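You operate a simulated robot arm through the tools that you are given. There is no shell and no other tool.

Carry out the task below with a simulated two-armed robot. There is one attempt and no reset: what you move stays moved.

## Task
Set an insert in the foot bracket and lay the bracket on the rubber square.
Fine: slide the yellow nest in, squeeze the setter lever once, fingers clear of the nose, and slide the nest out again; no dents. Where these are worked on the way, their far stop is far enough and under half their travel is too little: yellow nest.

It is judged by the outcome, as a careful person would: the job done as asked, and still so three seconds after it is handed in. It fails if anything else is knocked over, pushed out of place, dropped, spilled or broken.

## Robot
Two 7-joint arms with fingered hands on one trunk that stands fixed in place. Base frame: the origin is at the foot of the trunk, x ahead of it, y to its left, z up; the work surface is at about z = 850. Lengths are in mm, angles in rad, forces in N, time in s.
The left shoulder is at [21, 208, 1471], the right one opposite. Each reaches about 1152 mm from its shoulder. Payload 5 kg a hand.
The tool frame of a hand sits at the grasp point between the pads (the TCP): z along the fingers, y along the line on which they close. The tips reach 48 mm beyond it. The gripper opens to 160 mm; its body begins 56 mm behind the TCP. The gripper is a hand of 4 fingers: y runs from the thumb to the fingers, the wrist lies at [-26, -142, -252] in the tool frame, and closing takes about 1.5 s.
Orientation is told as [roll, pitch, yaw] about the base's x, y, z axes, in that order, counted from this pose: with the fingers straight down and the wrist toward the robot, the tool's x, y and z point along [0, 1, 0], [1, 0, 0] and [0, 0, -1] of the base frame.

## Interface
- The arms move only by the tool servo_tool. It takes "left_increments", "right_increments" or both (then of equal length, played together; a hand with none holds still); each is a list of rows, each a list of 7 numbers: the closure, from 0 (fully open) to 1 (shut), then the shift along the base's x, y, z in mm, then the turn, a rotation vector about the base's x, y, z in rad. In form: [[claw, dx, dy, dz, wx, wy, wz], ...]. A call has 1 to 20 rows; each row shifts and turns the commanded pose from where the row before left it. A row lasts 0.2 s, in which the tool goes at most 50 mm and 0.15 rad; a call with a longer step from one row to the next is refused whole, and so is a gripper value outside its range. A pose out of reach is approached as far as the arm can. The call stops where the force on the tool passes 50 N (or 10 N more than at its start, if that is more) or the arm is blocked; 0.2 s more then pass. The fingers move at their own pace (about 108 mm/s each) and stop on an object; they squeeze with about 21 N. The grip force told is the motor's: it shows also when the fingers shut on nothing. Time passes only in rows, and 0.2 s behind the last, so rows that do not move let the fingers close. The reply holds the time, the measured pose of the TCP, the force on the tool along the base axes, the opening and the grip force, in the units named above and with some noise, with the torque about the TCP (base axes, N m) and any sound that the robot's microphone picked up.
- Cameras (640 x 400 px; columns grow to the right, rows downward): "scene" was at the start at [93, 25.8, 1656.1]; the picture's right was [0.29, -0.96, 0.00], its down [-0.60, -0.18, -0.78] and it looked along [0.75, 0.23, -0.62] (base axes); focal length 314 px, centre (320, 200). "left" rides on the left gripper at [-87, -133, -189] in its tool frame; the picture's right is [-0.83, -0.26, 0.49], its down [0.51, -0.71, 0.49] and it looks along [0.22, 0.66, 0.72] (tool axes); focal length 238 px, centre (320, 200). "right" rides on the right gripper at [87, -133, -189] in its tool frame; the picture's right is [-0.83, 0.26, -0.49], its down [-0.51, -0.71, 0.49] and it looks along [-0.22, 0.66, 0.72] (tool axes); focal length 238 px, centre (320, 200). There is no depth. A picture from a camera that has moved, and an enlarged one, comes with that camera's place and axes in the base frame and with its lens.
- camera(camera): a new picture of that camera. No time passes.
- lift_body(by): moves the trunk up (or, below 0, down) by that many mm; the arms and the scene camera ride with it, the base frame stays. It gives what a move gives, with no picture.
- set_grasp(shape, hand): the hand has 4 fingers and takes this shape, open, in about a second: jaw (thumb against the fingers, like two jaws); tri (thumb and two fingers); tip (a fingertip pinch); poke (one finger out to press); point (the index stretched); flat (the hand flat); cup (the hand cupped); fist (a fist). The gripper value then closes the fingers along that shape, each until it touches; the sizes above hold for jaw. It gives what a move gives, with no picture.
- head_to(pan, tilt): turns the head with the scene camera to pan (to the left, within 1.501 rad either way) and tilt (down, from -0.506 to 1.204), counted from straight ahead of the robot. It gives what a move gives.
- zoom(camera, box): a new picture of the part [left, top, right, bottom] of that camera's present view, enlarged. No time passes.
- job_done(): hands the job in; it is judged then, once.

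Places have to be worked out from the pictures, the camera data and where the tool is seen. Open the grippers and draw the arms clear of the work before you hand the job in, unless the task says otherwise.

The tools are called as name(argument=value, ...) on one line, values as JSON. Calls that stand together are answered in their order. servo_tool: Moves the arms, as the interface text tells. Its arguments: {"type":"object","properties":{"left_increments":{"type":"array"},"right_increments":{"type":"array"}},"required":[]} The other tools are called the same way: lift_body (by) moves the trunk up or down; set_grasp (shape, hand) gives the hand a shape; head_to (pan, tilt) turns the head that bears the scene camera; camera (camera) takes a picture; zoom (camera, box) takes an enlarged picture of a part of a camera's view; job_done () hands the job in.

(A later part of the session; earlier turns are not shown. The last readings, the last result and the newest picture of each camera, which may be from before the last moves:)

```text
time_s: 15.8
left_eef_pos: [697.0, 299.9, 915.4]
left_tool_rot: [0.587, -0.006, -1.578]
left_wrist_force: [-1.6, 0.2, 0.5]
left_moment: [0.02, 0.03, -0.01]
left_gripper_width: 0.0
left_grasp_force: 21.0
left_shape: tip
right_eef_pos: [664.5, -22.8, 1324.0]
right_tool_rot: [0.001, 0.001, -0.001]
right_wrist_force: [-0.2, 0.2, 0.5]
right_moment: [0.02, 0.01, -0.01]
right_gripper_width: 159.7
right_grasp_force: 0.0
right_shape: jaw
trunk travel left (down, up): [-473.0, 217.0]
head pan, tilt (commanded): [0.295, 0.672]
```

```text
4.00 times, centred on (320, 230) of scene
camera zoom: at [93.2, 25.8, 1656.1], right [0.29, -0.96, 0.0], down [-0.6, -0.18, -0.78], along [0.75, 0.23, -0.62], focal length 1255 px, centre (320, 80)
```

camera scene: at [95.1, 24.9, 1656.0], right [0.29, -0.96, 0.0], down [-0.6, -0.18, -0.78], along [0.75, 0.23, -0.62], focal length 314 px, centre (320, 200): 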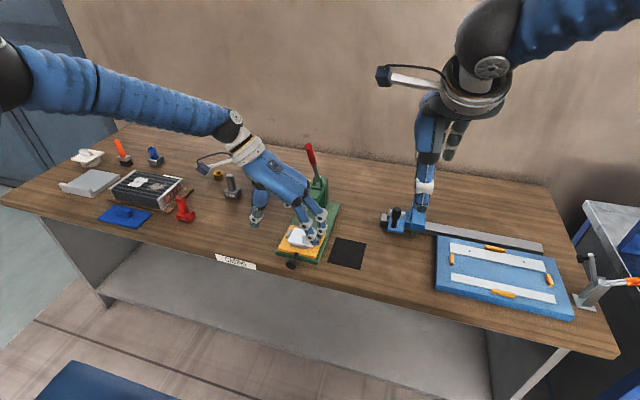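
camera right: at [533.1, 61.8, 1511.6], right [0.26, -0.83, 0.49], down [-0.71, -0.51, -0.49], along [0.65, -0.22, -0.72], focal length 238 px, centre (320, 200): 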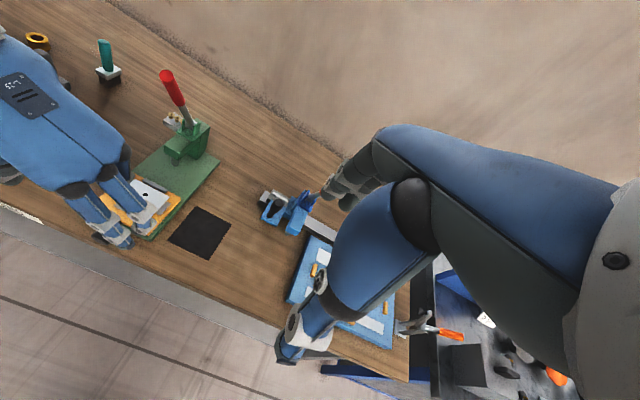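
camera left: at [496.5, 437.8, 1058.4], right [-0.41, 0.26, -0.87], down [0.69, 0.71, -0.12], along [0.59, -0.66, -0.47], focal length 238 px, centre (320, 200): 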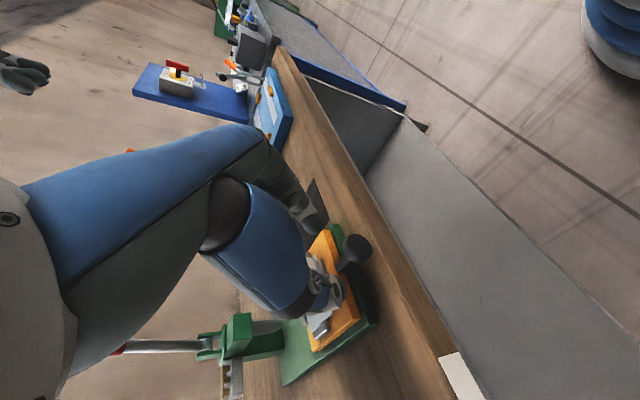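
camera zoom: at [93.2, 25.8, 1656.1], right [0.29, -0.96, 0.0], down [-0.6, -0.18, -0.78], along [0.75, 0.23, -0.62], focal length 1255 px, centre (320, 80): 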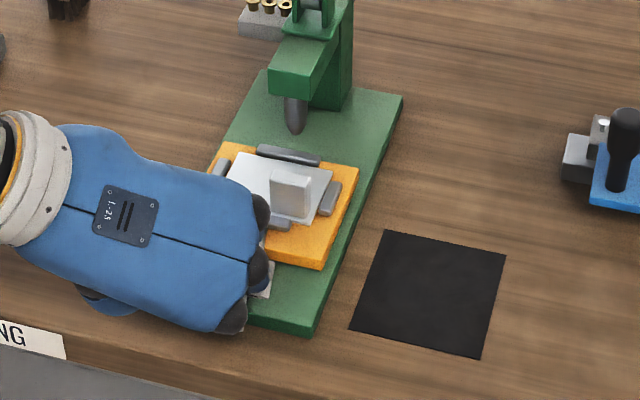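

The nest moved further in with little force. I'll continue pushing 40 mm and look again.

servo_tool(left_increments=[[1, 8, 0, 0, 0, 0, 0], [1, 8, 0, 0, 0, 0, 0], [1, 8, 0, 0, 0, 0, 0], [1, 8, 0, 0, 0, 0, 0], [1, 8, 0, 0, 0, 0, 0]])

zoom(camera="left", box=[240, 160, 440, 310])

zoom(camera="scene", box=[260, 180, 380, 280])

zoom(camera="right", box=[60, 120, 220, 250])

```text
time_s: 17.0
left_eef_pos: [737.8, 300.9, 915.6]
left_tool_rot: [0.589, -0.003, -1.574]
left_wrist_force: [-0.1, 2.8, 1.1]
left_moment: [0.11, -0.03, 0.07]
left_gripper_width: 0.0
left_grasp_force: 21.2
left_shape: tip
right_eef_pos: [665.8, -22.6, 1323.9]
right_tool_rot: [0.0, 0.0, 0.0]
right_wrist_force: [0.7, 0.0, 0.6]
right_moment: [0.0, 0.0, 0.02]
right_gripper_width: 159.6
right_grasp_force: 0.0
right_shape: jaw
trunk travel left (down, up): [-473.0, 217.0]
head pan, tilt (commanded): [0.295, 0.672]
```

```text
2.67 times, centred on (340, 235) of left
camera zoom: at [563.2, 436.0, 1022.8], right [-0.42, 0.26, -0.87], down [0.7, 0.71, -0.13], along [0.58, -0.66, -0.48], focal length 636 px, centre (267, 107)
```

zoom: 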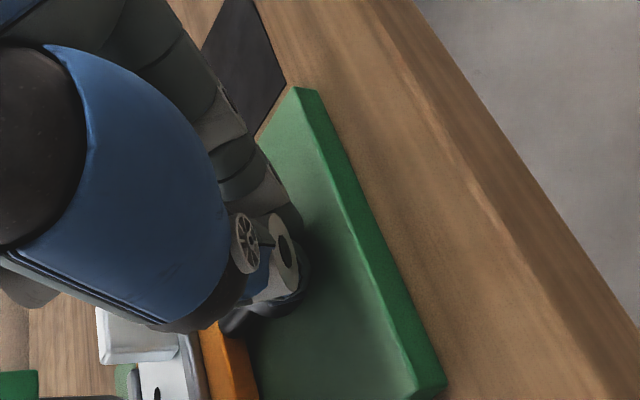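

```text
4.00 times, centred on (320, 230) of scene
camera zoom: at [93.4, 26.1, 1656.1], right [0.29, -0.96, 0.0], down [-0.6, -0.18, -0.78], along [0.75, 0.23, -0.62], focal length 1255 px, centre (320, 80)
```

zoom: 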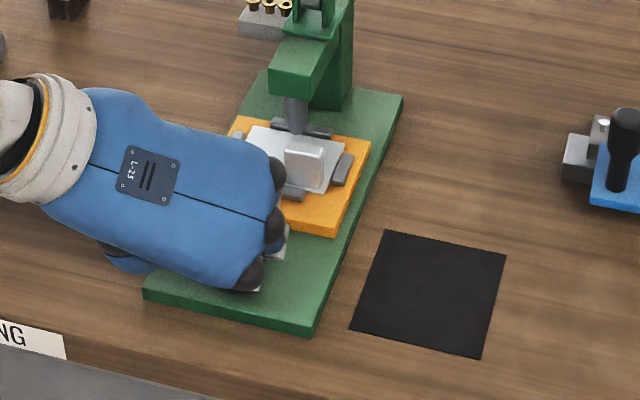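

```text
3.08 times, centred on (140, 185) of right
camera zoom: at [531.6, 62.5, 1512.4], right [0.26, -0.83, 0.49], down [-0.71, -0.51, -0.49], along [0.66, -0.22, -0.72], focal length 733 px, centre (874, 246)
```

zoom: 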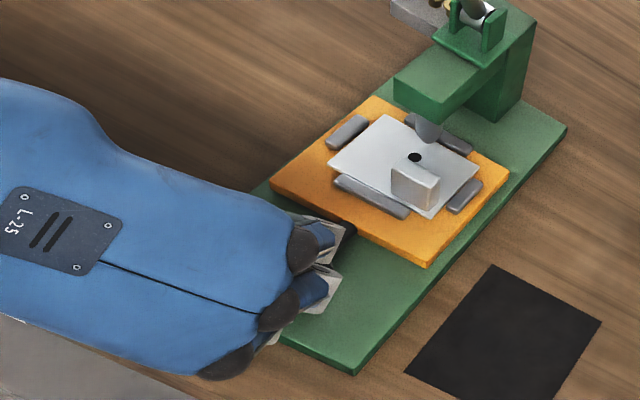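

The nose is now nearly above the bracket hole. I'll keep pushing in small steps to feel for the far stop.

servo_tool(left_increments=[[1, 4, 0, 0, 0, 0, 0], [1, 4, 0, 0, 0, 0, 0], [1, 4, 0, 0, 0, 0, 0]])

zoom(camera="right", box=[120, 130, 220, 220])

```text
time_s: 17.8
left_eef_pos: [749.7, 300.9, 914.1]
left_tool_rot: [0.587, -0.003, -1.576]
left_wrist_force: [-0.2, 1.0, 0.5]
left_moment: [-0.05, 0.0, -0.02]
left_gripper_width: 0.0
left_grasp_force: 21.1
left_shape: tip
right_eef_pos: [665.0, -23.1, 1324.9]
right_tool_rot: [0.001, -0.001, 0.001]
right_wrist_force: [-0.1, -0.4, -0.8]
right_moment: [-0.01, 0.0, -0.02]
right_gripper_width: 159.3
right_grasp_force: 0.0
right_shape: jaw
trunk travel left (down, up): [-473.0, 217.0]
head pan, tilt (commanded): [0.295, 0.672]
```

```text
4.44 times, centred on (170, 175) of right
camera zoom: at [531.5, 62.3, 1512.4], right [0.26, -0.83, 0.49], down [-0.71, -0.51, -0.49], along [0.66, -0.22, -0.72], focal length 1059 px, centre (987, 311)
```

zoom: 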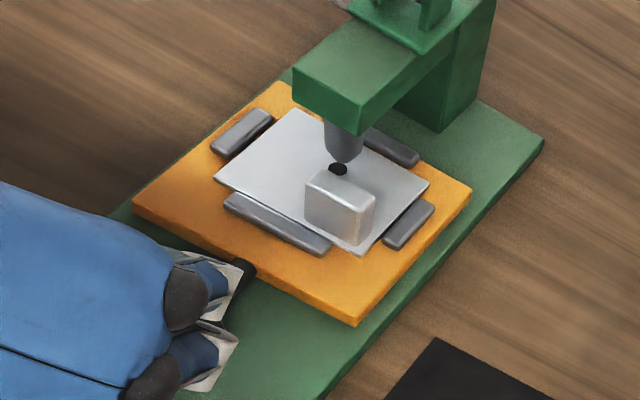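

No stop yet. I'll keep going in 3 mm steps.

servo_tool(left_increments=[[1, 3, 0, 0, 0, 0, 0], [1, 3, 0, 0, 0, 0, 0], [1, 3, 0, 0, 0, 0, 0], [1, 3, 0, 0, 0, 0, 0]])

zoom(camera="right", box=[120, 130, 220, 220])

```text
time_s: 18.8
left_eef_pos: [755.1, 300.9, 914.9]
left_tool_rot: [0.588, -0.006, -1.579]
left_wrist_force: [-26.8, -1.0, 9.5]
left_moment: [0.14, 0.62, 0.37]
left_gripper_width: 0.3
left_grasp_force: 21.5
left_shape: tip
right_eef_pos: [660.5, -24.5, 1325.7]
right_tool_rot: [0.0, -0.002, 0.0]
right_wrist_force: [-0.2, -0.7, 0.0]
right_moment: [0.0, 0.0, -0.01]
right_gripper_width: 159.6
right_grasp_force: 0.0
right_shape: jaw
trunk travel left (down, up): [-473.0, 217.0]
head pan, tilt (commanded): [0.295, 0.672]
```

```text
4.44 times, centred on (170, 175) of right
camera zoom: at [528.0, 62.3, 1513.7], right [0.26, -0.83, 0.49], down [-0.71, -0.51, -0.49], along [0.66, -0.22, -0.72], focal length 1059 px, centre (987, 311)
```

zoom: 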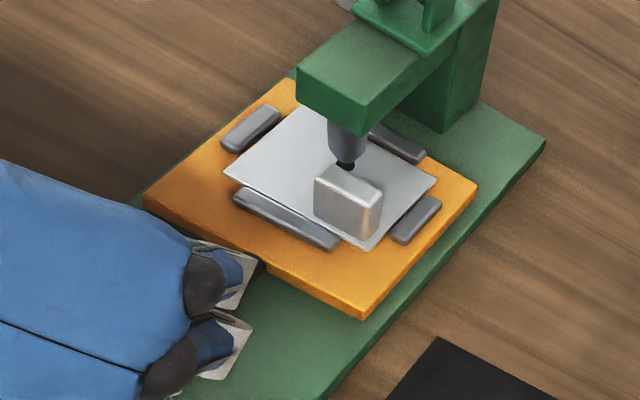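

Resistance has risen to 27 N with the hand stalled at x≈755, so this looks like the far stop. One small extra step will confirm it.

servo_tool(left_increments=[[1, 3, 0, 0, 0, 0, 0], [1, 0, 0, 0, 0, 0, 0]])

zoom(camera="right", box=[120, 130, 220, 220])

zoom(camera="scene", box=[260, 140, 380, 280])

```text
time_s: 19.4
left_eef_pos: [759.1, 300.6, 915.4]
left_tool_rot: [0.586, -0.002, -1.577]
left_wrist_force: [-41.1, 0.3, 7.1]
left_moment: [0.09, 1.32, 0.56]
left_gripper_width: 0.0
left_grasp_force: 21.0
left_shape: tip
right_eef_pos: [661.7, -24.1, 1326.8]
right_tool_rot: [-0.001, -0.002, 0.001]
right_wrist_force: [0.2, 0.1, 0.1]
right_moment: [0.0, -0.03, 0.02]
right_gripper_width: 159.4
right_grasp_force: 0.1
right_shape: jaw
trunk travel left (down, up): [-473.0, 217.0]
head pan, tilt (commanded): [0.295, 0.672]
```

```text
4.44 times, centred on (170, 175) of right
camera zoom: at [527.1, 62.3, 1514.0], right [0.26, -0.83, 0.49], down [-0.71, -0.51, -0.49], along [0.66, -0.22, -0.72], focal length 1059 px, centre (987, 311)
```

zoom: 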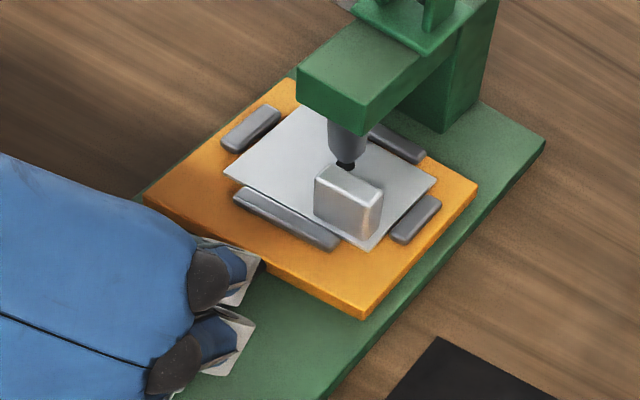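

```text
2.86 times, centred on (320, 210) of scene
camera zoom: at [88.5, 25.7, 1656.4], right [0.29, -0.96, 0.0], down [-0.59, -0.18, -0.78], along [0.75, 0.23, -0.62], focal length 896 px, centre (320, 171)
```

zoom: 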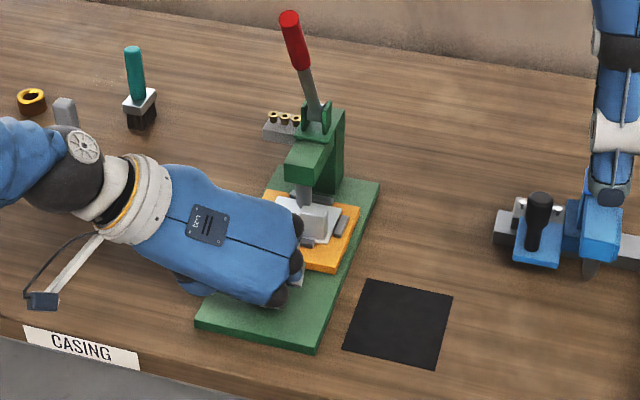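

The nest stayed put under 41 N, so it is at its far stop with the hole right under the nose. I'll back the hand straight off the knob, raise it, and bring it upright in default yaw for the lever.

servo_tool(left_increments=[[1, -8, 0, 0, 0, 0, 0], [1, -20, 0, 0, 0, 0, 0], [1, -30, 0, 10, 0, 0, 0], [1, -30, 0, 30, 0, 0, 0], [1, -30, 0, 35, 0, 0.15, 0], [1, 0, 0, 40, 0, 0.15, 0], [1, 0, 0, 40, 0, 0.15, 0], [1, 0, 0, 40, 0, 0.138, 0], [0.6, 0, 0, 15, 0, 0, 0.1435], [0.3, 0, 0, 15, 0, 0, 0.1435], [0, 0, 0, 15, 0, 0, 0.1435], [0, 0, 0, 15, 0, 0, 0.1435], [0, 0, 0, 15, 0, 0, 0.1435], [0, 0, 0, 15, 0, 0, 0.1435], [0, 0, 0, 15, 0, 0, 0.1435], [0, 0, 0, 15, 0, 0, 0.1435], [0, 0, 0, 15, 0, 0, 0.1435], [0, 0, 0, 15, 0, 0, 0.1435], [0, 0, 0, 15, 0, 0, 0.1435]])

set_grasp(shape="jaw", hand="left")

camera(camera="scene")

zoom(camera="right", box=[90, 50, 250, 250])

camera(camera="left")

```text
time_s: 23.4
left_eef_pos: [646.3, 298.2, 1277.0]
left_tool_rot: [0.005, -0.005, 0.008]
left_wrist_force: [0.5, -0.7, 0.3]
left_moment: [0.12, -0.04, -0.01]
left_gripper_width: 159.6
left_grasp_force: 0.0
left_shape: tip
right_eef_pos: [663.4, -26.3, 1324.3]
right_tool_rot: [0.002, -0.001, -0.002]
right_wrist_force: [-1.0, -0.9, -0.2]
right_moment: [0.1, -0.03, 0.03]
right_gripper_width: 159.7
right_grasp_force: 0.1
right_shape: jaw
trunk travel left (down, up): [-473.0, 217.0]
head pan, tilt (commanded): [0.295, 0.672]
```

```text
time_s: 24.3
left_eef_pos: [646.8, 301.2, 1275.1]
left_tool_rot: [0.001, -0.005, 0.006]
left_wrist_force: [0.0, 1.4, -0.3]
left_moment: [0.0, -0.05, -0.01]
left_gripper_width: 159.8
left_grasp_force: 0.2
left_shape: jaw
right_eef_pos: [665.0, -22.9, 1325.0]
right_tool_rot: [0.0, 0.0, 0.0]
right_wrist_force: [-0.1, -0.3, -0.7]
right_moment: [-0.03, -0.02, 0.01]
right_gripper_width: 159.9
right_grasp_force: 0.1
right_shape: jaw
trunk travel left (down, up): [-473.0, 217.0]
head pan, tilt (commanded): [0.295, 0.672]
```

```text
taken
camera scene: at [93.0, 25.9, 1656.1], right [0.29, -0.96, 0.0], down [-0.6, -0.18, -0.78], along [0.75, 0.23, -0.62], focal length 314 px, centre (320, 200)
```

scene: 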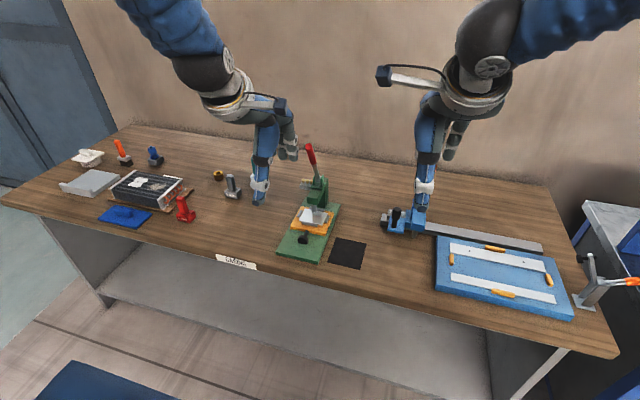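

```text
2.00 times, centred on (170, 150) of right
camera zoom: at [531.2, 62.3, 1512.5], right [0.26, -0.83, 0.49], down [-0.71, -0.51, -0.49], along [0.66, -0.22, -0.72], focal length 477 px, centre (620, 300)
```

zoom: 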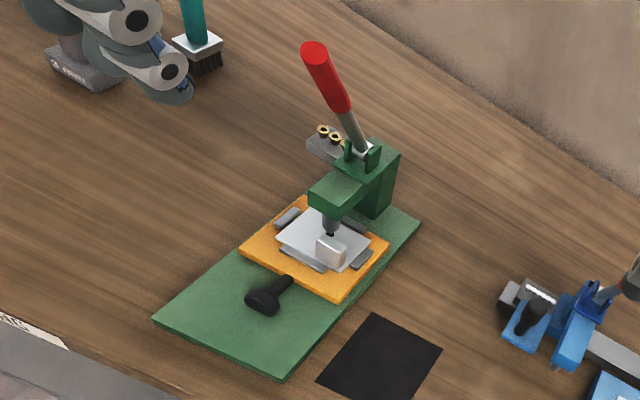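

```text
taken
camera left: at [514.8, 213.7, 1462.0], right [-0.25, -0.84, -0.49], down [-0.71, 0.5, -0.49], along [0.66, 0.22, -0.72], focal length 238 px, centre (320, 200)
```

left: 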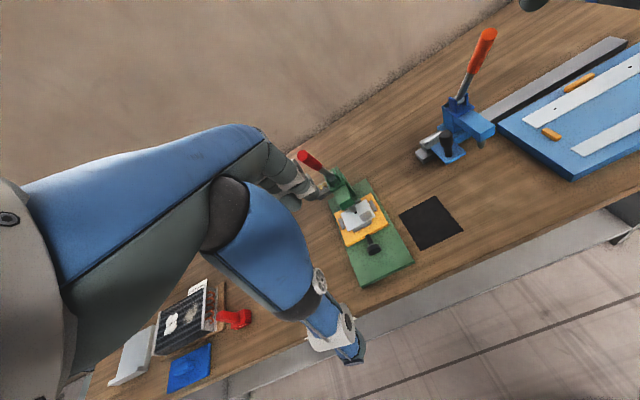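

The nest is seated under the nose. I'll zoom in from several cameras to check alignment and measure the knob and lever positions.

zoom(camera="scene", box=[270, 135, 350, 265])

zoom(camera="left", box=[280, 130, 420, 290])

zoom(camera="right", box=[140, 60, 210, 130])

```text
3.08 times, centred on (310, 200) of scene
camera zoom: at [93.0, 25.9, 1656.1], right [0.29, -0.96, 0.0], down [-0.6, -0.18, -0.78], along [0.75, 0.23, -0.62], focal length 965 px, centre (351, 200)
```

zoom: 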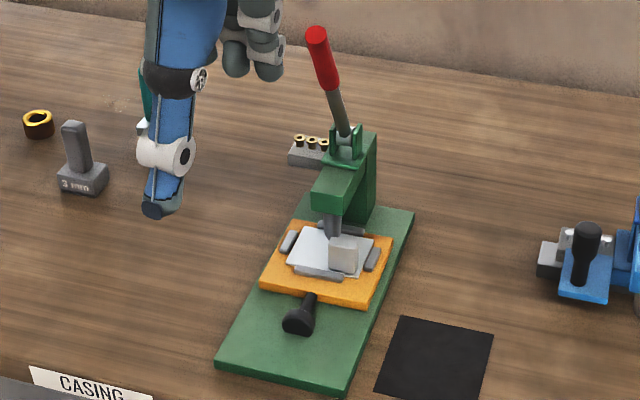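

```text
2.50 times, centred on (350, 210) of left
camera zoom: at [514.8, 213.7, 1462.0], right [-0.25, -0.84, -0.49], down [-0.71, 0.5, -0.49], along [0.66, 0.22, -0.72], focal length 596 px, centre (245, 175)
```

zoom: 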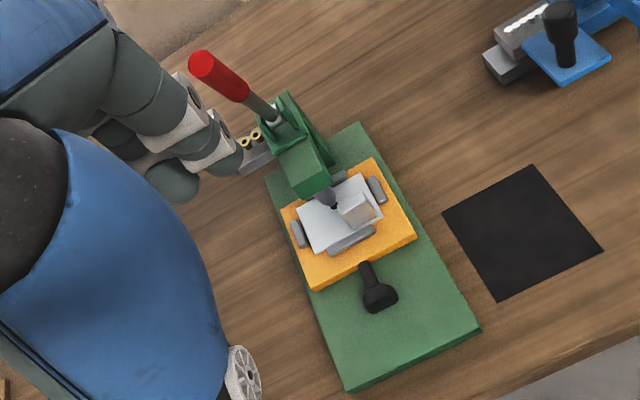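

```text
5.71 times, centred on (175, 95) of right
camera zoom: at [531.2, 62.3, 1512.5], right [0.26, -0.83, 0.49], down [-0.71, -0.51, -0.49], along [0.66, -0.22, -0.72], focal length 1362 px, centre (1149, 800)
```

zoom: 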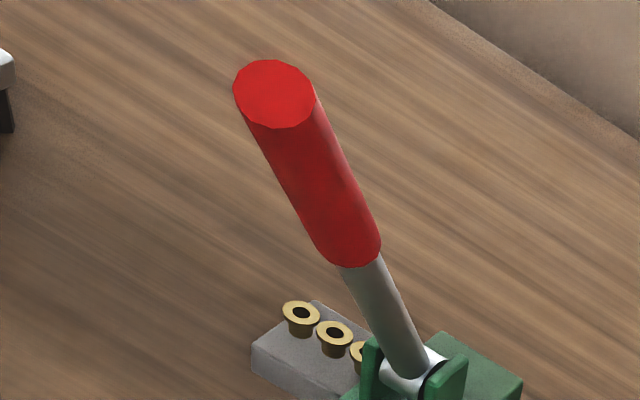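

The knob now sits at x≈804 (112 mm of travel) and the hole is right below the nose. Next I bring the open jaw hand over the red handle, tilted along the lever axis (≈0.47 rad).

servo_tool(left_increments=[[0, 36, 0, 2, 0, -0.0946, 0], [0, 36, 0, 0, 0, -0.0946, 0], [0, 36, 0, 0, 0, -0.0946, 0], [0, 36, 0, 0, 0, -0.0946, 0], [0, 36, 0, 0, 0, -0.0946, 0], [0.3, 10, 0, 0, 0, 0, 0], [0.3, 10, 0, 0, 0, 0, 0], [0.3, 0, 0, 0, 0, 0, 0]])

camera(camera="left")

zoom(camera="scene", box=[220, 60, 380, 220])

zoom(camera="right", box=[60, 0, 260, 150])

```text
time_s: 26.1
left_eef_pos: [848.3, 300.3, 1277.6]
left_tool_rot: [-0.002, -0.477, 0.007]
left_wrist_force: [-1.1, -0.6, 0.0]
left_moment: [0.0, -0.01, 0.0]
left_gripper_width: 112.3
left_grasp_force: 0.1
left_shape: jaw
right_eef_pos: [664.5, -23.8, 1325.2]
right_tool_rot: [-0.001, 0.0, 0.0]
right_wrist_force: [0.0, 0.3, -0.3]
right_moment: [-0.02, 0.02, -0.02]
right_gripper_width: 159.7
right_grasp_force: 0.2
right_shape: jaw
trunk travel left (down, up): [-473.0, 217.0]
head pan, tilt (commanded): [0.295, 0.672]
```

```text
taken
camera left: at [645.5, 213.4, 1383.0], right [0.0, -0.84, -0.55], down [-0.41, 0.5, -0.76], along [0.91, 0.22, -0.34], focal length 238 px, centre (320, 200)
```

left: 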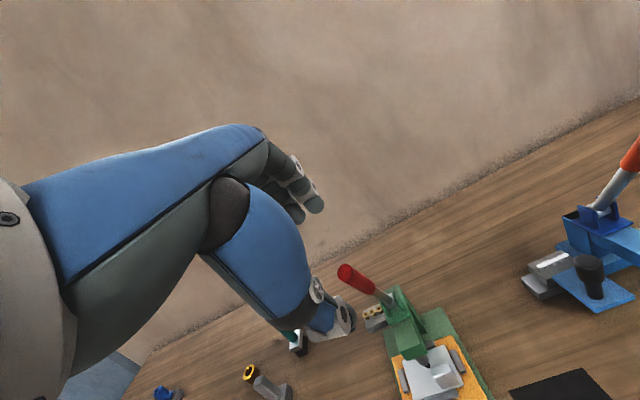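

```text
2.50 times, centred on (300, 140) of scene
camera zoom: at [93.0, 25.8, 1656.1], right [0.29, -0.96, 0.0], down [-0.6, -0.18, -0.78], along [0.75, 0.23, -0.62], focal length 784 px, centre (370, 350)
```

zoom: 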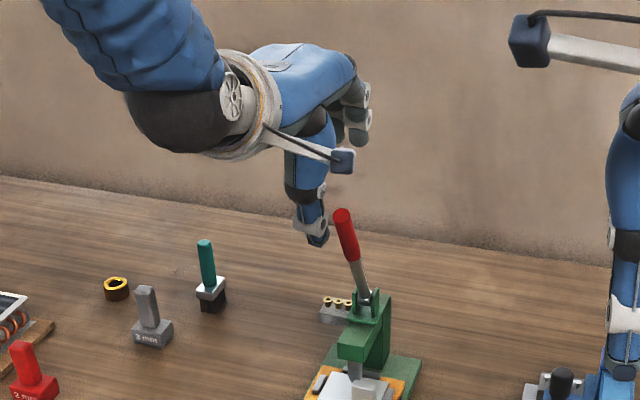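

```text
2.67 times, centred on (160, 75) of right
camera zoom: at [531.3, 62.1, 1512.5], right [0.26, -0.83, 0.49], down [-0.71, -0.51, -0.49], along [0.66, -0.22, -0.72], focal length 636 px, centre (747, 533)
```

zoom: 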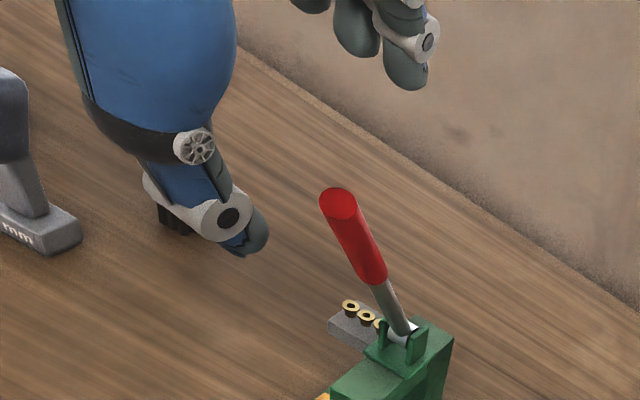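

The handle top is at about (888,301,1191), in line with the hand's approach axis. I'll slide the open hand down along the lever axis so the handle lies between thumb and fingers.

servo_tool(left_increments=[[0.3, 8.4, 0.2, -17.7, 0, 0, 0], [0.3, 8.4, 0.2, -17.7, 0, 0, 0], [0.3, 8.4, 0.2, -17.7, 0, 0, 0], [0.3, 8.4, 0.2, -17.7, 0, 0, 0], [0.3, 8.4, 0.2, -17.7, 0, 0, 0], [0.3, 8.4, 0.2, -17.7, 0, 0, 0]])

zoom(camera="left", box=[220, 160, 440, 360])

zoom(camera="scene", box=[240, 80, 380, 220])

zoom(camera="right", box=[60, 0, 260, 150])

```text
time_s: 27.5
left_eef_pos: [898.3, 302.8, 1172.2]
left_tool_rot: [-0.001, -0.477, 0.007]
left_wrist_force: [1.0, 0.5, 0.7]
left_moment: [-0.01, 0.13, -0.04]
left_gripper_width: 112.2
left_grasp_force: 0.1
left_shape: jaw
right_eef_pos: [665.7, -23.2, 1324.3]
right_tool_rot: [0.001, 0.002, -0.001]
right_wrist_force: [0.2, 1.0, -0.4]
right_moment: [-0.01, 0.06, 0.02]
right_gripper_width: 159.7
right_grasp_force: 0.0
right_shape: jaw
trunk travel left (down, up): [-473.0, 217.0]
head pan, tilt (commanded): [0.295, 0.672]
```

```text
2.00 times, centred on (330, 260) of left
camera zoom: at [696.0, 215.9, 1276.5], right [0.0, -0.84, -0.55], down [-0.41, 0.5, -0.76], along [0.91, 0.22, -0.34], focal length 477 px, centre (300, 80)
```

zoom: 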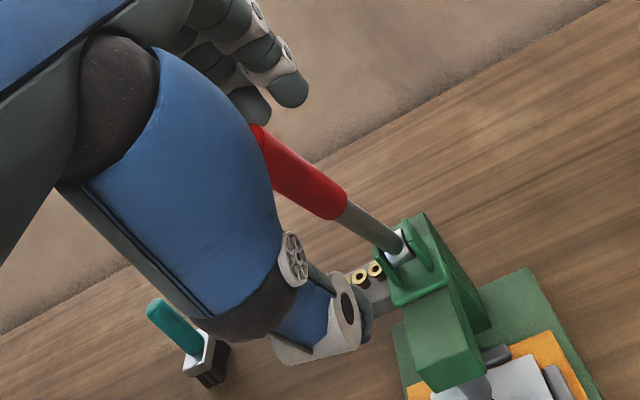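

```text
2.86 times, centred on (310, 150) of scene
camera zoom: at [94.5, 26.0, 1656.0], right [0.29, -0.96, 0.0], down [-0.6, -0.18, -0.78], along [0.75, 0.23, -0.62], focal length 896 px, centre (349, 343)
```

zoom: 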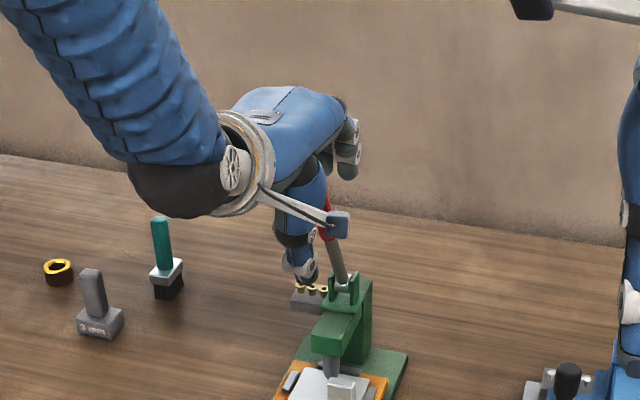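

```text
2.67 times, centred on (160, 75) of right
camera zoom: at [532.7, 62.4, 1511.9], right [0.26, -0.83, 0.49], down [-0.71, -0.51, -0.49], along [0.65, -0.22, -0.72], focal length 636 px, centre (747, 533)
```

zoom: 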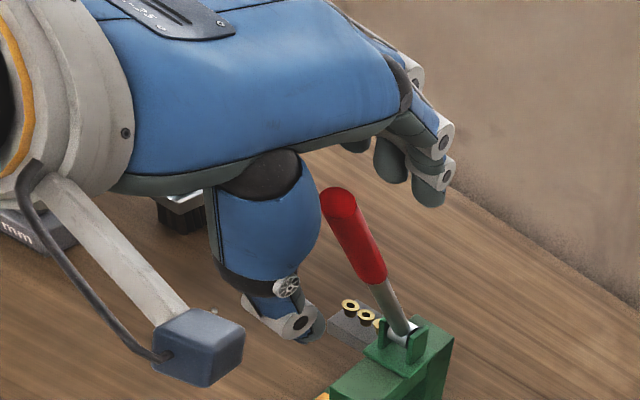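

The handle lies between thumb and fingers. I'll go 18 mm deeper and close loosely to about 40 mm so the fingers cage the ~22 mm handle.

servo_tool(left_increments=[[0.3, 4.1, -0.5, -8, 0, 0, 0], [0.5, 4.1, -0.5, -8, 0, 0, 0], [0.75, 0, 0, 0, 0, 0, 0], [0.75, 0, 0, 0, 0, 0, 0], [0.75, 0, 0, 0, 0, 0, 0], [0.75, 0, 0, 0, 0, 0, 0]])

zoom(camera="left", box=[220, 160, 440, 360])

zoom(camera="right", box=[60, 0, 260, 150])

```text
time_s: 28.9
left_eef_pos: [906.4, 301.8, 1156.0]
left_tool_rot: [-0.001, -0.48, 0.007]
left_wrist_force: [0.0, -0.2, -0.6]
left_moment: [0.01, -0.02, 0.02]
left_gripper_width: 40.3
left_grasp_force: 0.1
left_shape: jaw
right_eef_pos: [664.1, -22.8, 1322.9]
right_tool_rot: [0.001, -0.001, 0.0]
right_wrist_force: [-0.2, 0.7, -0.5]
right_moment: [-0.03, 0.02, -0.02]
right_gripper_width: 159.4
right_grasp_force: 0.2
right_shape: jaw
trunk travel left (down, up): [-473.0, 217.0]
head pan, tilt (commanded): [0.295, 0.672]
```

```text
2.00 times, centred on (330, 260) of left
camera zoom: at [702.9, 214.0, 1261.4], right [0.0, -0.84, -0.55], down [-0.41, 0.5, -0.76], along [0.91, 0.22, -0.34], focal length 477 px, centre (300, 80)
```

zoom: 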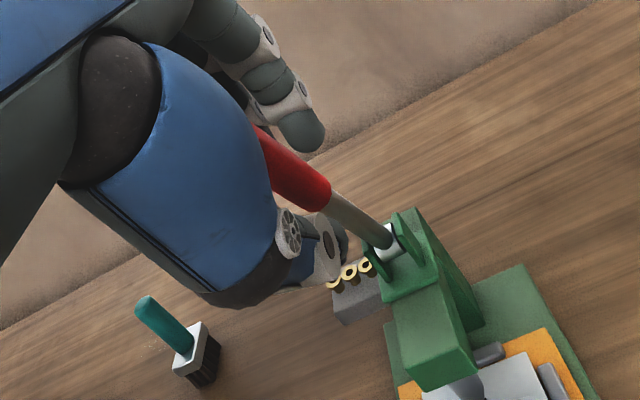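

```text
2.67 times, centred on (160, 75) of right
camera zoom: at [531.3, 62.0, 1512.5], right [0.26, -0.83, 0.49], down [-0.71, -0.51, -0.49], along [0.66, -0.22, -0.72], focal length 636 px, centre (747, 533)
```

zoom: 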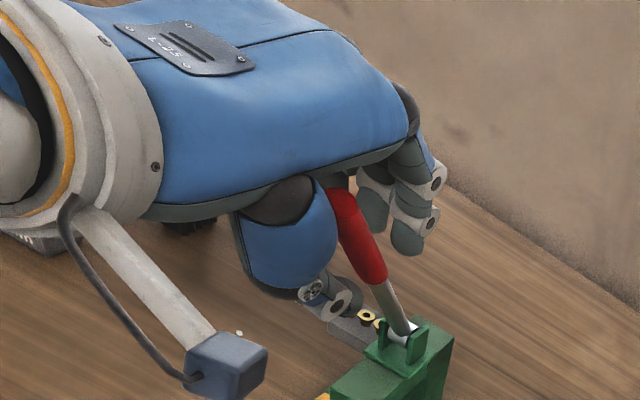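

The handle is caged between the thumb and the four fingers. I'll pull it along its arc toward the robot and down, about the pivot near (978,·,1012), in small steps.

servo_tool(left_increments=[[0.75, -7.1, 0, -3.8, 0, -0.05, 0], [0.75, -6.9, 0, -4.1, 0, -0.05, 0], [0.75, -6.7, 0, -4.5, 0, -0.05, 0], [0.75, -6.5, 0, -4.8, 0, -0.05, 0], [0.75, -6.2, 0, -5.1, 0, -0.05, 0]])

zoom(camera="left", box=[220, 160, 440, 360])

zoom(camera="right", box=[60, 0, 260, 200])

```text
time_s: 30.1
left_eef_pos: [872.2, 300.9, 1132.4]
left_tool_rot: [-0.003, -0.73, 0.008]
left_wrist_force: [0.6, -0.1, 0.9]
left_moment: [-0.01, 0.11, -0.03]
left_gripper_width: 40.4
left_grasp_force: 0.2
left_shape: jaw
right_eef_pos: [663.6, -23.0, 1324.1]
right_tool_rot: [0.001, 0.0, 0.001]
right_wrist_force: [0.8, 0.3, -0.2]
right_moment: [-0.01, 0.04, 0.02]
right_gripper_width: 159.6
right_grasp_force: 0.0
right_shape: jaw
trunk travel left (down, up): [-473.0, 217.0]
head pan, tilt (commanded): [0.295, 0.672]
```

```text
2.00 times, centred on (330, 260) of left
camera zoom: at [649.5, 212.9, 1184.2], right [0.13, -0.84, -0.53], down [-0.2, 0.5, -0.84], along [0.97, 0.22, -0.1], focal length 477 px, centre (300, 80)
```

zoom: 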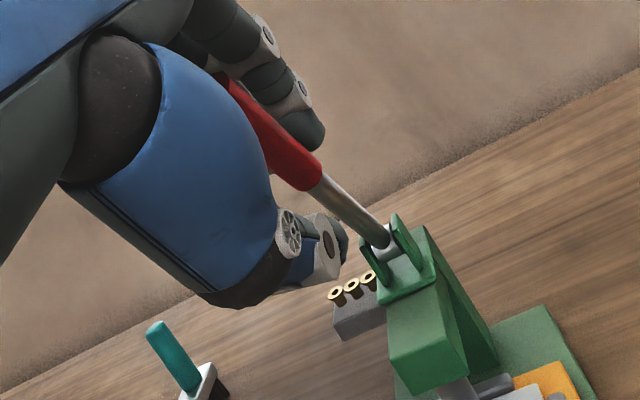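

```text
2.00 times, centred on (160, 100) of right
camera zoom: at [531.8, 62.2, 1512.3], right [0.26, -0.83, 0.49], down [-0.71, -0.51, -0.49], along [0.66, -0.22, -0.72], focal length 477 px, centre (640, 400)
```

zoom: 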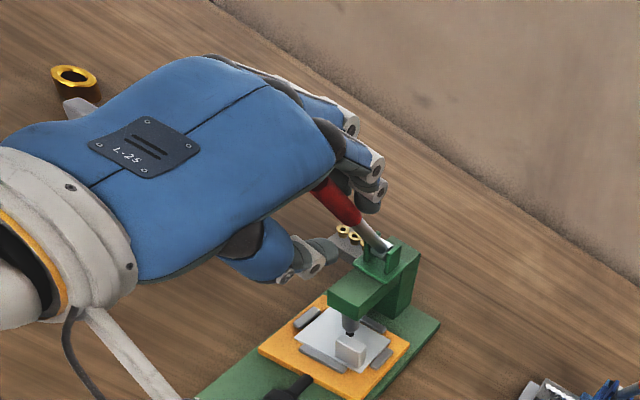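

The lever follows with little force. I'll continue the arc.

servo_tool(left_increments=[[0.75, -5.95, 0, -5.4, 0, -0.05, 0], [0.75, -5.7, 0, -5.7, 0, -0.05, 0], [0.75, -5.4, 0, -6.0, 0, -0.05, 0], [0.75, -5.1, 0, -6.25, 0, -0.05, 0], [0.75, -4.75, 0, -6.5, 0, -0.05, 0]])

zoom(camera="left", box=[220, 160, 440, 360])

zoom(camera="right", box=[60, 40, 260, 240])

```text
time_s: 31.3
left_eef_pos: [845.2, 299.9, 1103.3]
left_tool_rot: [-0.005, -0.979, 0.009]
left_wrist_force: [0.7, -0.1, 1.3]
left_moment: [0.01, 0.06, 0.0]
left_gripper_width: 40.3
left_grasp_force: 0.1
left_shape: jaw
right_eef_pos: [664.6, -22.9, 1324.5]
right_tool_rot: [0.001, -0.002, 0.0]
right_wrist_force: [0.0, 0.6, -0.9]
right_moment: [0.01, 0.0, -0.01]
right_gripper_width: 159.5
right_grasp_force: 0.1
right_shape: jaw
trunk travel left (down, up): [-473.0, 217.0]
head pan, tilt (commanded): [0.295, 0.672]
```

```text
2.00 times, centred on (330, 260) of left
camera zoom: at [616.1, 213.5, 1097.2], right [0.26, -0.84, -0.48], down [0.01, 0.5, -0.86], along [0.96, 0.22, 0.14], focal length 477 px, centre (300, 80)
```

zoom: 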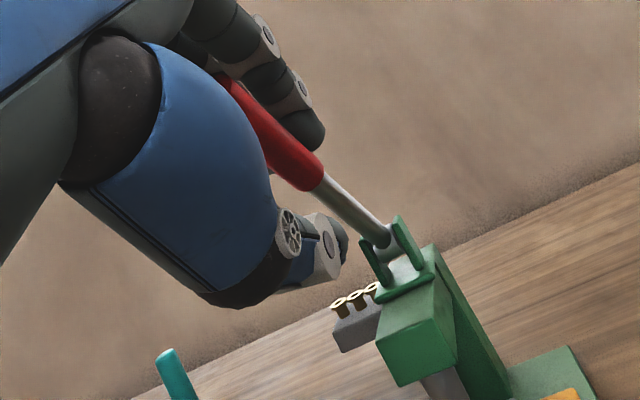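

```text
2.00 times, centred on (160, 140) of right
camera zoom: at [531.7, 62.2, 1512.3], right [0.26, -0.83, 0.49], down [-0.71, -0.51, -0.49], along [0.66, -0.22, -0.72], focal length 477 px, centre (640, 320)
```

zoom: 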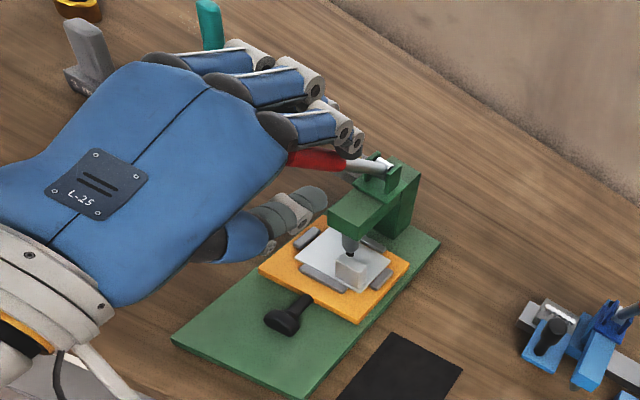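

The nose is descending with the lever, and force is still low. I'll continue in smaller batches watching for the end stop.

servo_tool(left_increments=[[0.75, -4.4, 0, -6.7, 0, -0.05, 0], [0.75, -4.1, 0, -6.9, 0, -0.05, 0], [0.75, -3.7, 0, -7.1, 0, -0.05, 0]])

zoom(camera="left", box=[220, 160, 440, 360])

zoom(camera="right", box=[100, 80, 240, 220])

```text
time_s: 32.1
left_eef_pos: [834.3, 301.8, 1082.8]
left_tool_rot: [-0.012, -1.127, 0.014]
left_wrist_force: [-0.1, -0.5, 0.4]
left_moment: [0.02, 0.04, -0.02]
left_gripper_width: 40.3
left_grasp_force: 0.1
left_shape: jaw
right_eef_pos: [664.3, -22.9, 1323.8]
right_tool_rot: [0.0, 0.0, 0.0]
right_wrist_force: [0.1, 0.7, 0.3]
right_moment: [-0.02, 0.0, -0.01]
right_gripper_width: 159.5
right_grasp_force: 0.0
right_shape: jaw
trunk travel left (down, up): [-473.0, 217.0]
head pan, tilt (commanded): [0.295, 0.672]
```

```text
2.00 times, centred on (330, 260) of left
camera zoom: at [608.8, 213.3, 1042.8], right [0.33, -0.84, -0.44], down [0.14, 0.5, -0.85], along [0.93, 0.22, 0.28], focal length 477 px, centre (300, 80)
```

zoom: 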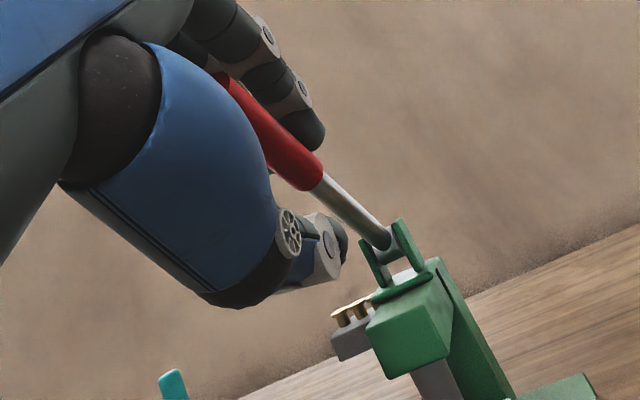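

```text
2.86 times, centred on (170, 150) of right
camera zoom: at [531.7, 62.3, 1512.3], right [0.26, -0.83, 0.49], down [-0.71, -0.51, -0.49], along [0.66, -0.22, -0.72], focal length 681 px, centre (749, 343)
```

zoom: 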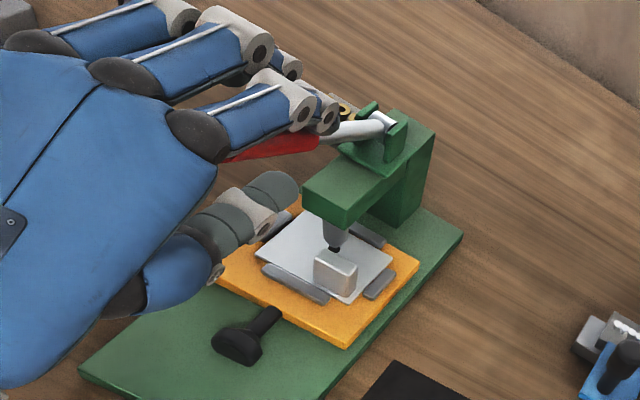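

Still free. I'll continue the arc in short batches.

servo_tool(left_increments=[[0.75, -3.4, 0, -7.3, 0, -0.05, 0], [0.75, -3.0, 0, -7.5, 0, -0.05, 0], [0.75, -2.6, 0, -7.6, 0, -0.05, 0]])

zoom(camera="left", box=[220, 160, 440, 360])

zoom(camera="right", box=[100, 80, 240, 220])

```text
time_s: 32.9
left_eef_pos: [824.8, 300.6, 1060.3]
left_tool_rot: [-0.019, -1.279, 0.02]
left_wrist_force: [1.0, -0.1, 0.0]
left_moment: [0.01, 0.09, -0.01]
left_gripper_width: 40.2
left_grasp_force: 0.0
left_shape: jaw
right_eef_pos: [665.3, -23.2, 1323.6]
right_tool_rot: [0.002, 0.0, -0.001]
right_wrist_force: [-0.1, 0.1, -0.5]
right_moment: [0.0, 0.03, -0.02]
right_gripper_width: 159.3
right_grasp_force: 0.0
right_shape: jaw
trunk travel left (down, up): [-473.0, 217.0]
head pan, tilt (commanded): [0.295, 0.672]
```

```text
2.00 times, centred on (330, 260) of left
camera zoom: at [607.5, 213.5, 987.1], right [0.39, -0.84, -0.38], down [0.26, 0.5, -0.82], along [0.88, 0.22, 0.42], focal length 477 px, centre (300, 80)
```

zoom: 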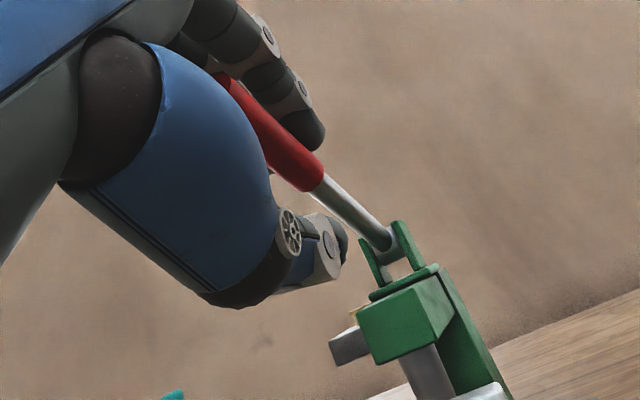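

```text
2.86 times, centred on (170, 150) of right
camera zoom: at [531.7, 62.4, 1512.3], right [0.26, -0.83, 0.49], down [-0.71, -0.51, -0.49], along [0.66, -0.22, -0.72], focal length 681 px, centre (749, 343)
```

zoom: 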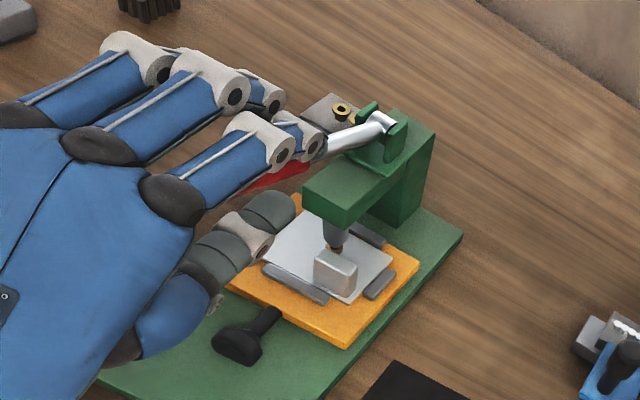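

A brass insert now shows at the nose, above the hole. I'll continue pulling to the end of the stroke.

servo_tool(left_increments=[[0.75, -2.2, 0, -7.7, 0, -0.05, 0], [0.75, -1.85, 0, -7.8, 0, -0.05, 0], [0.75, -1.5, 0, -7.9, 0, -0.05, 0]])

zoom(camera="left", box=[220, 160, 440, 360])

zoom(camera="right", box=[100, 80, 240, 220])

```text
time_s: 33.7
left_eef_pos: [820.3, 301.1, 1038.5]
left_tool_rot: [-0.04, -1.429, 0.041]
left_wrist_force: [-0.2, -0.5, 1.4]
left_moment: [0.02, -0.02, -0.05]
left_gripper_width: 40.6
left_grasp_force: 0.1
left_shape: jaw
right_eef_pos: [666.3, -23.9, 1324.5]
right_tool_rot: [0.0, -0.001, -0.001]
right_wrist_force: [-0.6, -0.5, -0.1]
right_moment: [0.0, -0.02, 0.02]
right_gripper_width: 159.3
right_grasp_force: 0.0
right_shape: jaw
trunk travel left (down, up): [-473.0, 217.0]
head pan, tilt (commanded): [0.295, 0.672]
```

```text
2.00 times, centred on (330, 260) of left
camera zoom: at [614.7, 213.3, 932.2], right [0.45, -0.84, -0.32], down [0.38, 0.5, -0.77], along [0.81, 0.22, 0.55], focal length 477 px, centre (300, 80)
```

zoom: 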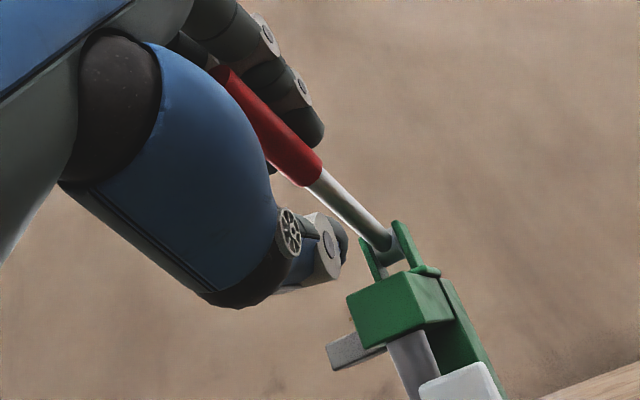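

```text
2.86 times, centred on (170, 150) of right
camera zoom: at [531.5, 62.1, 1512.4], right [0.26, -0.83, 0.49], down [-0.71, -0.51, -0.49], along [0.66, -0.22, -0.72], focal length 681 px, centre (749, 343)
```

zoom: 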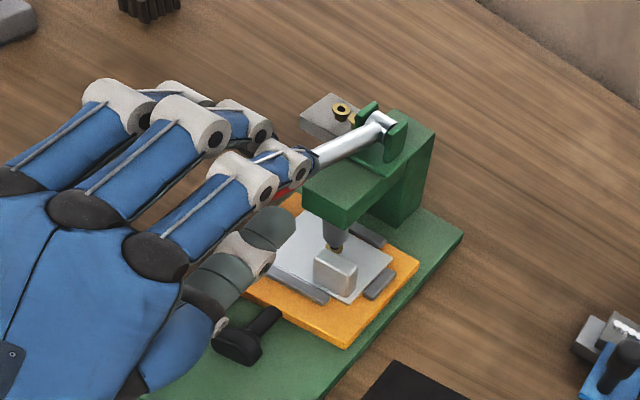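

The stroke is still free and the brass insert sits at the nose tip. I'll keep pulling in small steps.

servo_tool(left_increments=[[0.75, -1.05, 0, -8, 0, -0.05, 0], [0.75, -0.6, 0, -8, 0, -0.05, 0], [0.75, -0.2, 0, -8, 0, -0.05, 0]])

zoom(camera="left", box=[220, 160, 440, 360])

zoom(camera="right", box=[100, 80, 240, 220])

```text
time_s: 34.5
left_eef_pos: [817.4, 297.4, 1018.8]
left_tool_rot: [-2.9, -1.553, 2.897]
left_wrist_force: [6.3, -13.5, 39.6]
left_moment: [0.68, 1.51, 1.29]
left_gripper_width: 45.4
left_grasp_force: 0.0
left_shape: jaw
right_eef_pos: [662.9, -26.0, 1324.4]
right_tool_rot: [0.002, -0.003, -0.003]
right_wrist_force: [0.4, 1.4, 1.0]
right_moment: [-0.04, 0.02, -0.04]
right_gripper_width: 159.5
right_grasp_force: 0.1
right_shape: jaw
trunk travel left (down, up): [-473.0, 217.0]
head pan, tilt (commanded): [0.295, 0.672]
```

```text
2.00 times, centred on (330, 260) of left
camera zoom: at [632.0, 210.4, 883.0], right [0.49, -0.84, -0.25], down [0.5, 0.5, -0.7], along [0.71, 0.22, 0.67], focal length 477 px, centre (300, 80)
```

zoom: 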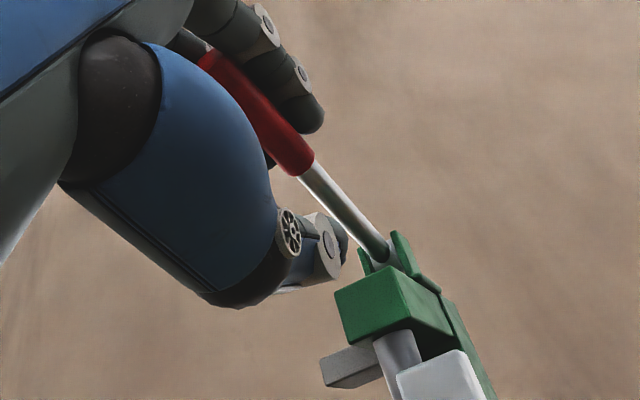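

```text
2.86 times, centred on (170, 150) of right
camera zoom: at [529.2, 59.0, 1513.8], right [0.26, -0.84, 0.49], down [-0.71, -0.5, -0.49], along [0.66, -0.22, -0.72], focal length 681 px, centre (749, 343)
```

zoom: 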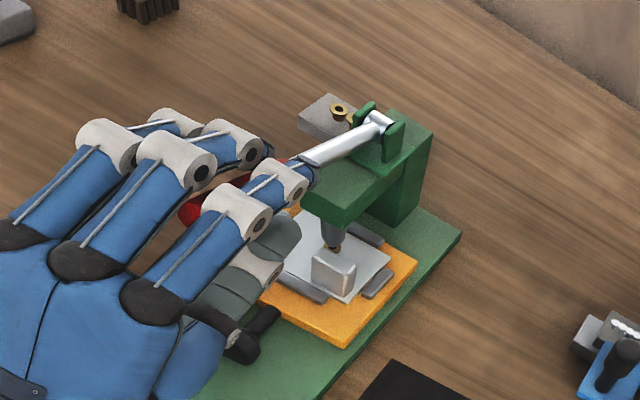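

An upward reaction of about 40 N has appeared: the end of the stroke or the setting resistance. I'll zoom on the nose to see how far it has driven the insert.

zoom(camera="right", box=[160, 140, 210, 190])

zoom(camera="scene", box=[280, 140, 350, 220])

```text
8.00 times, centred on (185, 165) of right
camera zoom: at [529.2, 59.0, 1513.8], right [0.26, -0.84, 0.49], down [-0.71, -0.5, -0.49], along [0.66, -0.22, -0.72], focal length 1907 px, centre (1400, 480)
```

zoom: 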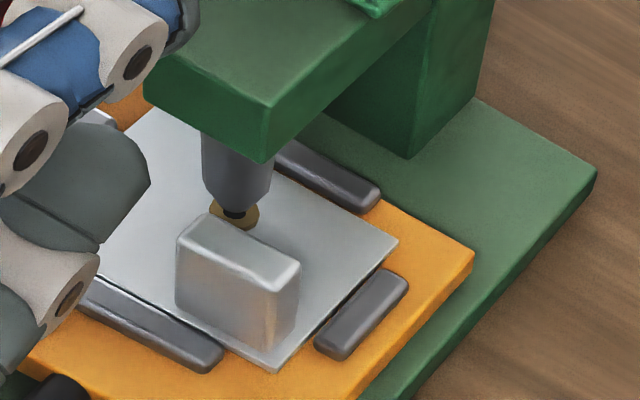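

```text
5.00 times, centred on (315, 180) of scene
camera zoom: at [90.7, 22.9, 1656.7], right [0.29, -0.96, 0.0], down [-0.6, -0.18, -0.78], along [0.75, 0.23, -0.62], focal length 1568 px, centre (345, 300)
```

zoom: 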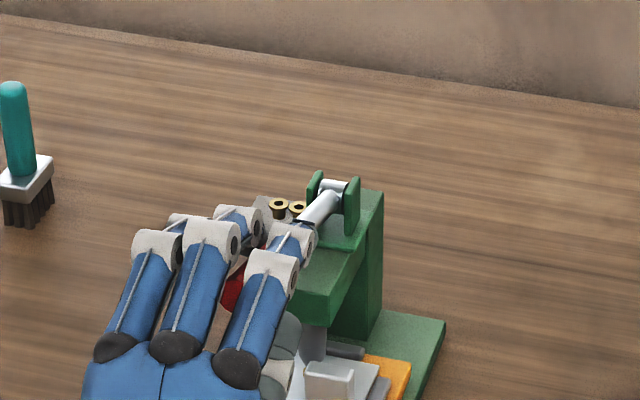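

The brass insert flange now sits in the bracket's hole and the magazine shows one insert fewer, so the stroke is complete. I'll let the lever back up by retracing the arc, staying caged on the handle.

servo_tool(left_increments=[[0.75, 0.2, 0, 8, 0, 0.05, 0], [0.75, 0.6, 0, 8, 0, 0.05, 0], [0.75, 1.05, 0, 8, 0, 0.05, 0], [0.75, 1.5, 0, 7.9, 0, 0.05, 0], [0.75, 1.85, 0, 7.8, 0, 0.05, 0], [0.75, 2.2, 0, 7.7, 0, 0.05, 0]])

zoom(camera="left", box=[220, 160, 440, 360])

zoom(camera="right", box=[100, 80, 240, 220])

```text
time_s: 35.9
left_eef_pos: [821.7, 301.0, 1059.6]
left_tool_rot: [-0.015, -1.274, 0.02]
left_wrist_force: [-0.1, -0.2, -0.5]
left_moment: [0.0, -0.06, 0.04]
left_gripper_width: 40.2
left_grasp_force: 0.1
left_shape: jaw
right_eef_pos: [664.2, -24.0, 1323.7]
right_tool_rot: [-0.001, 0.002, 0.0]
right_wrist_force: [-0.5, -0.9, -0.3]
right_moment: [0.02, 0.01, -0.03]
right_gripper_width: 159.5
right_grasp_force: 0.1
right_shape: jaw
trunk travel left (down, up): [-473.0, 217.0]
head pan, tilt (commanded): [0.295, 0.672]
```

```text
2.00 times, centred on (330, 260) of left
camera zoom: at [604.6, 214.3, 987.3], right [0.39, -0.83, -0.39], down [0.26, 0.5, -0.82], along [0.88, 0.22, 0.41], focal length 477 px, centre (300, 80)
```

zoom: 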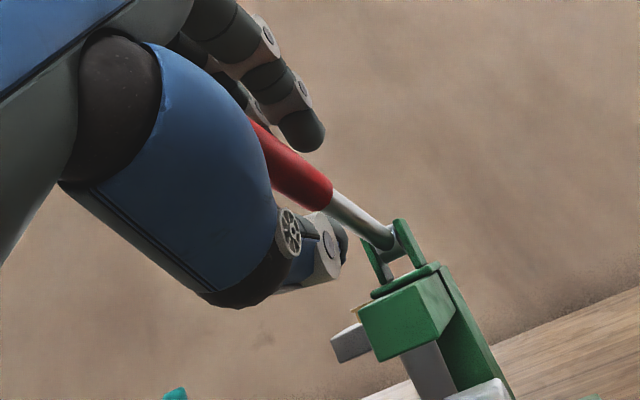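

```text
2.86 times, centred on (170, 150) of right
camera zoom: at [531.2, 62.2, 1512.6], right [0.26, -0.83, 0.49], down [-0.71, -0.51, -0.49], along [0.66, -0.22, -0.72], focal length 681 px, centre (749, 343)
```

zoom: 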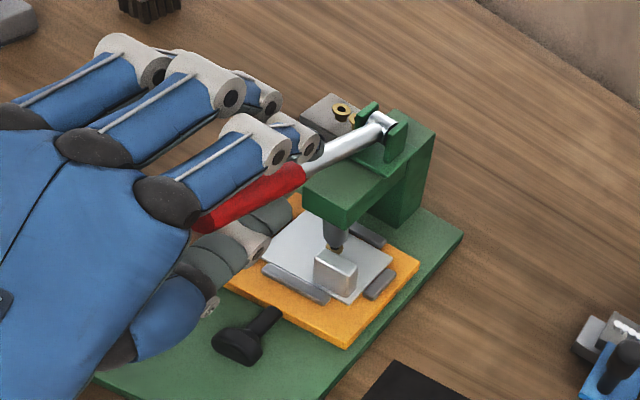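

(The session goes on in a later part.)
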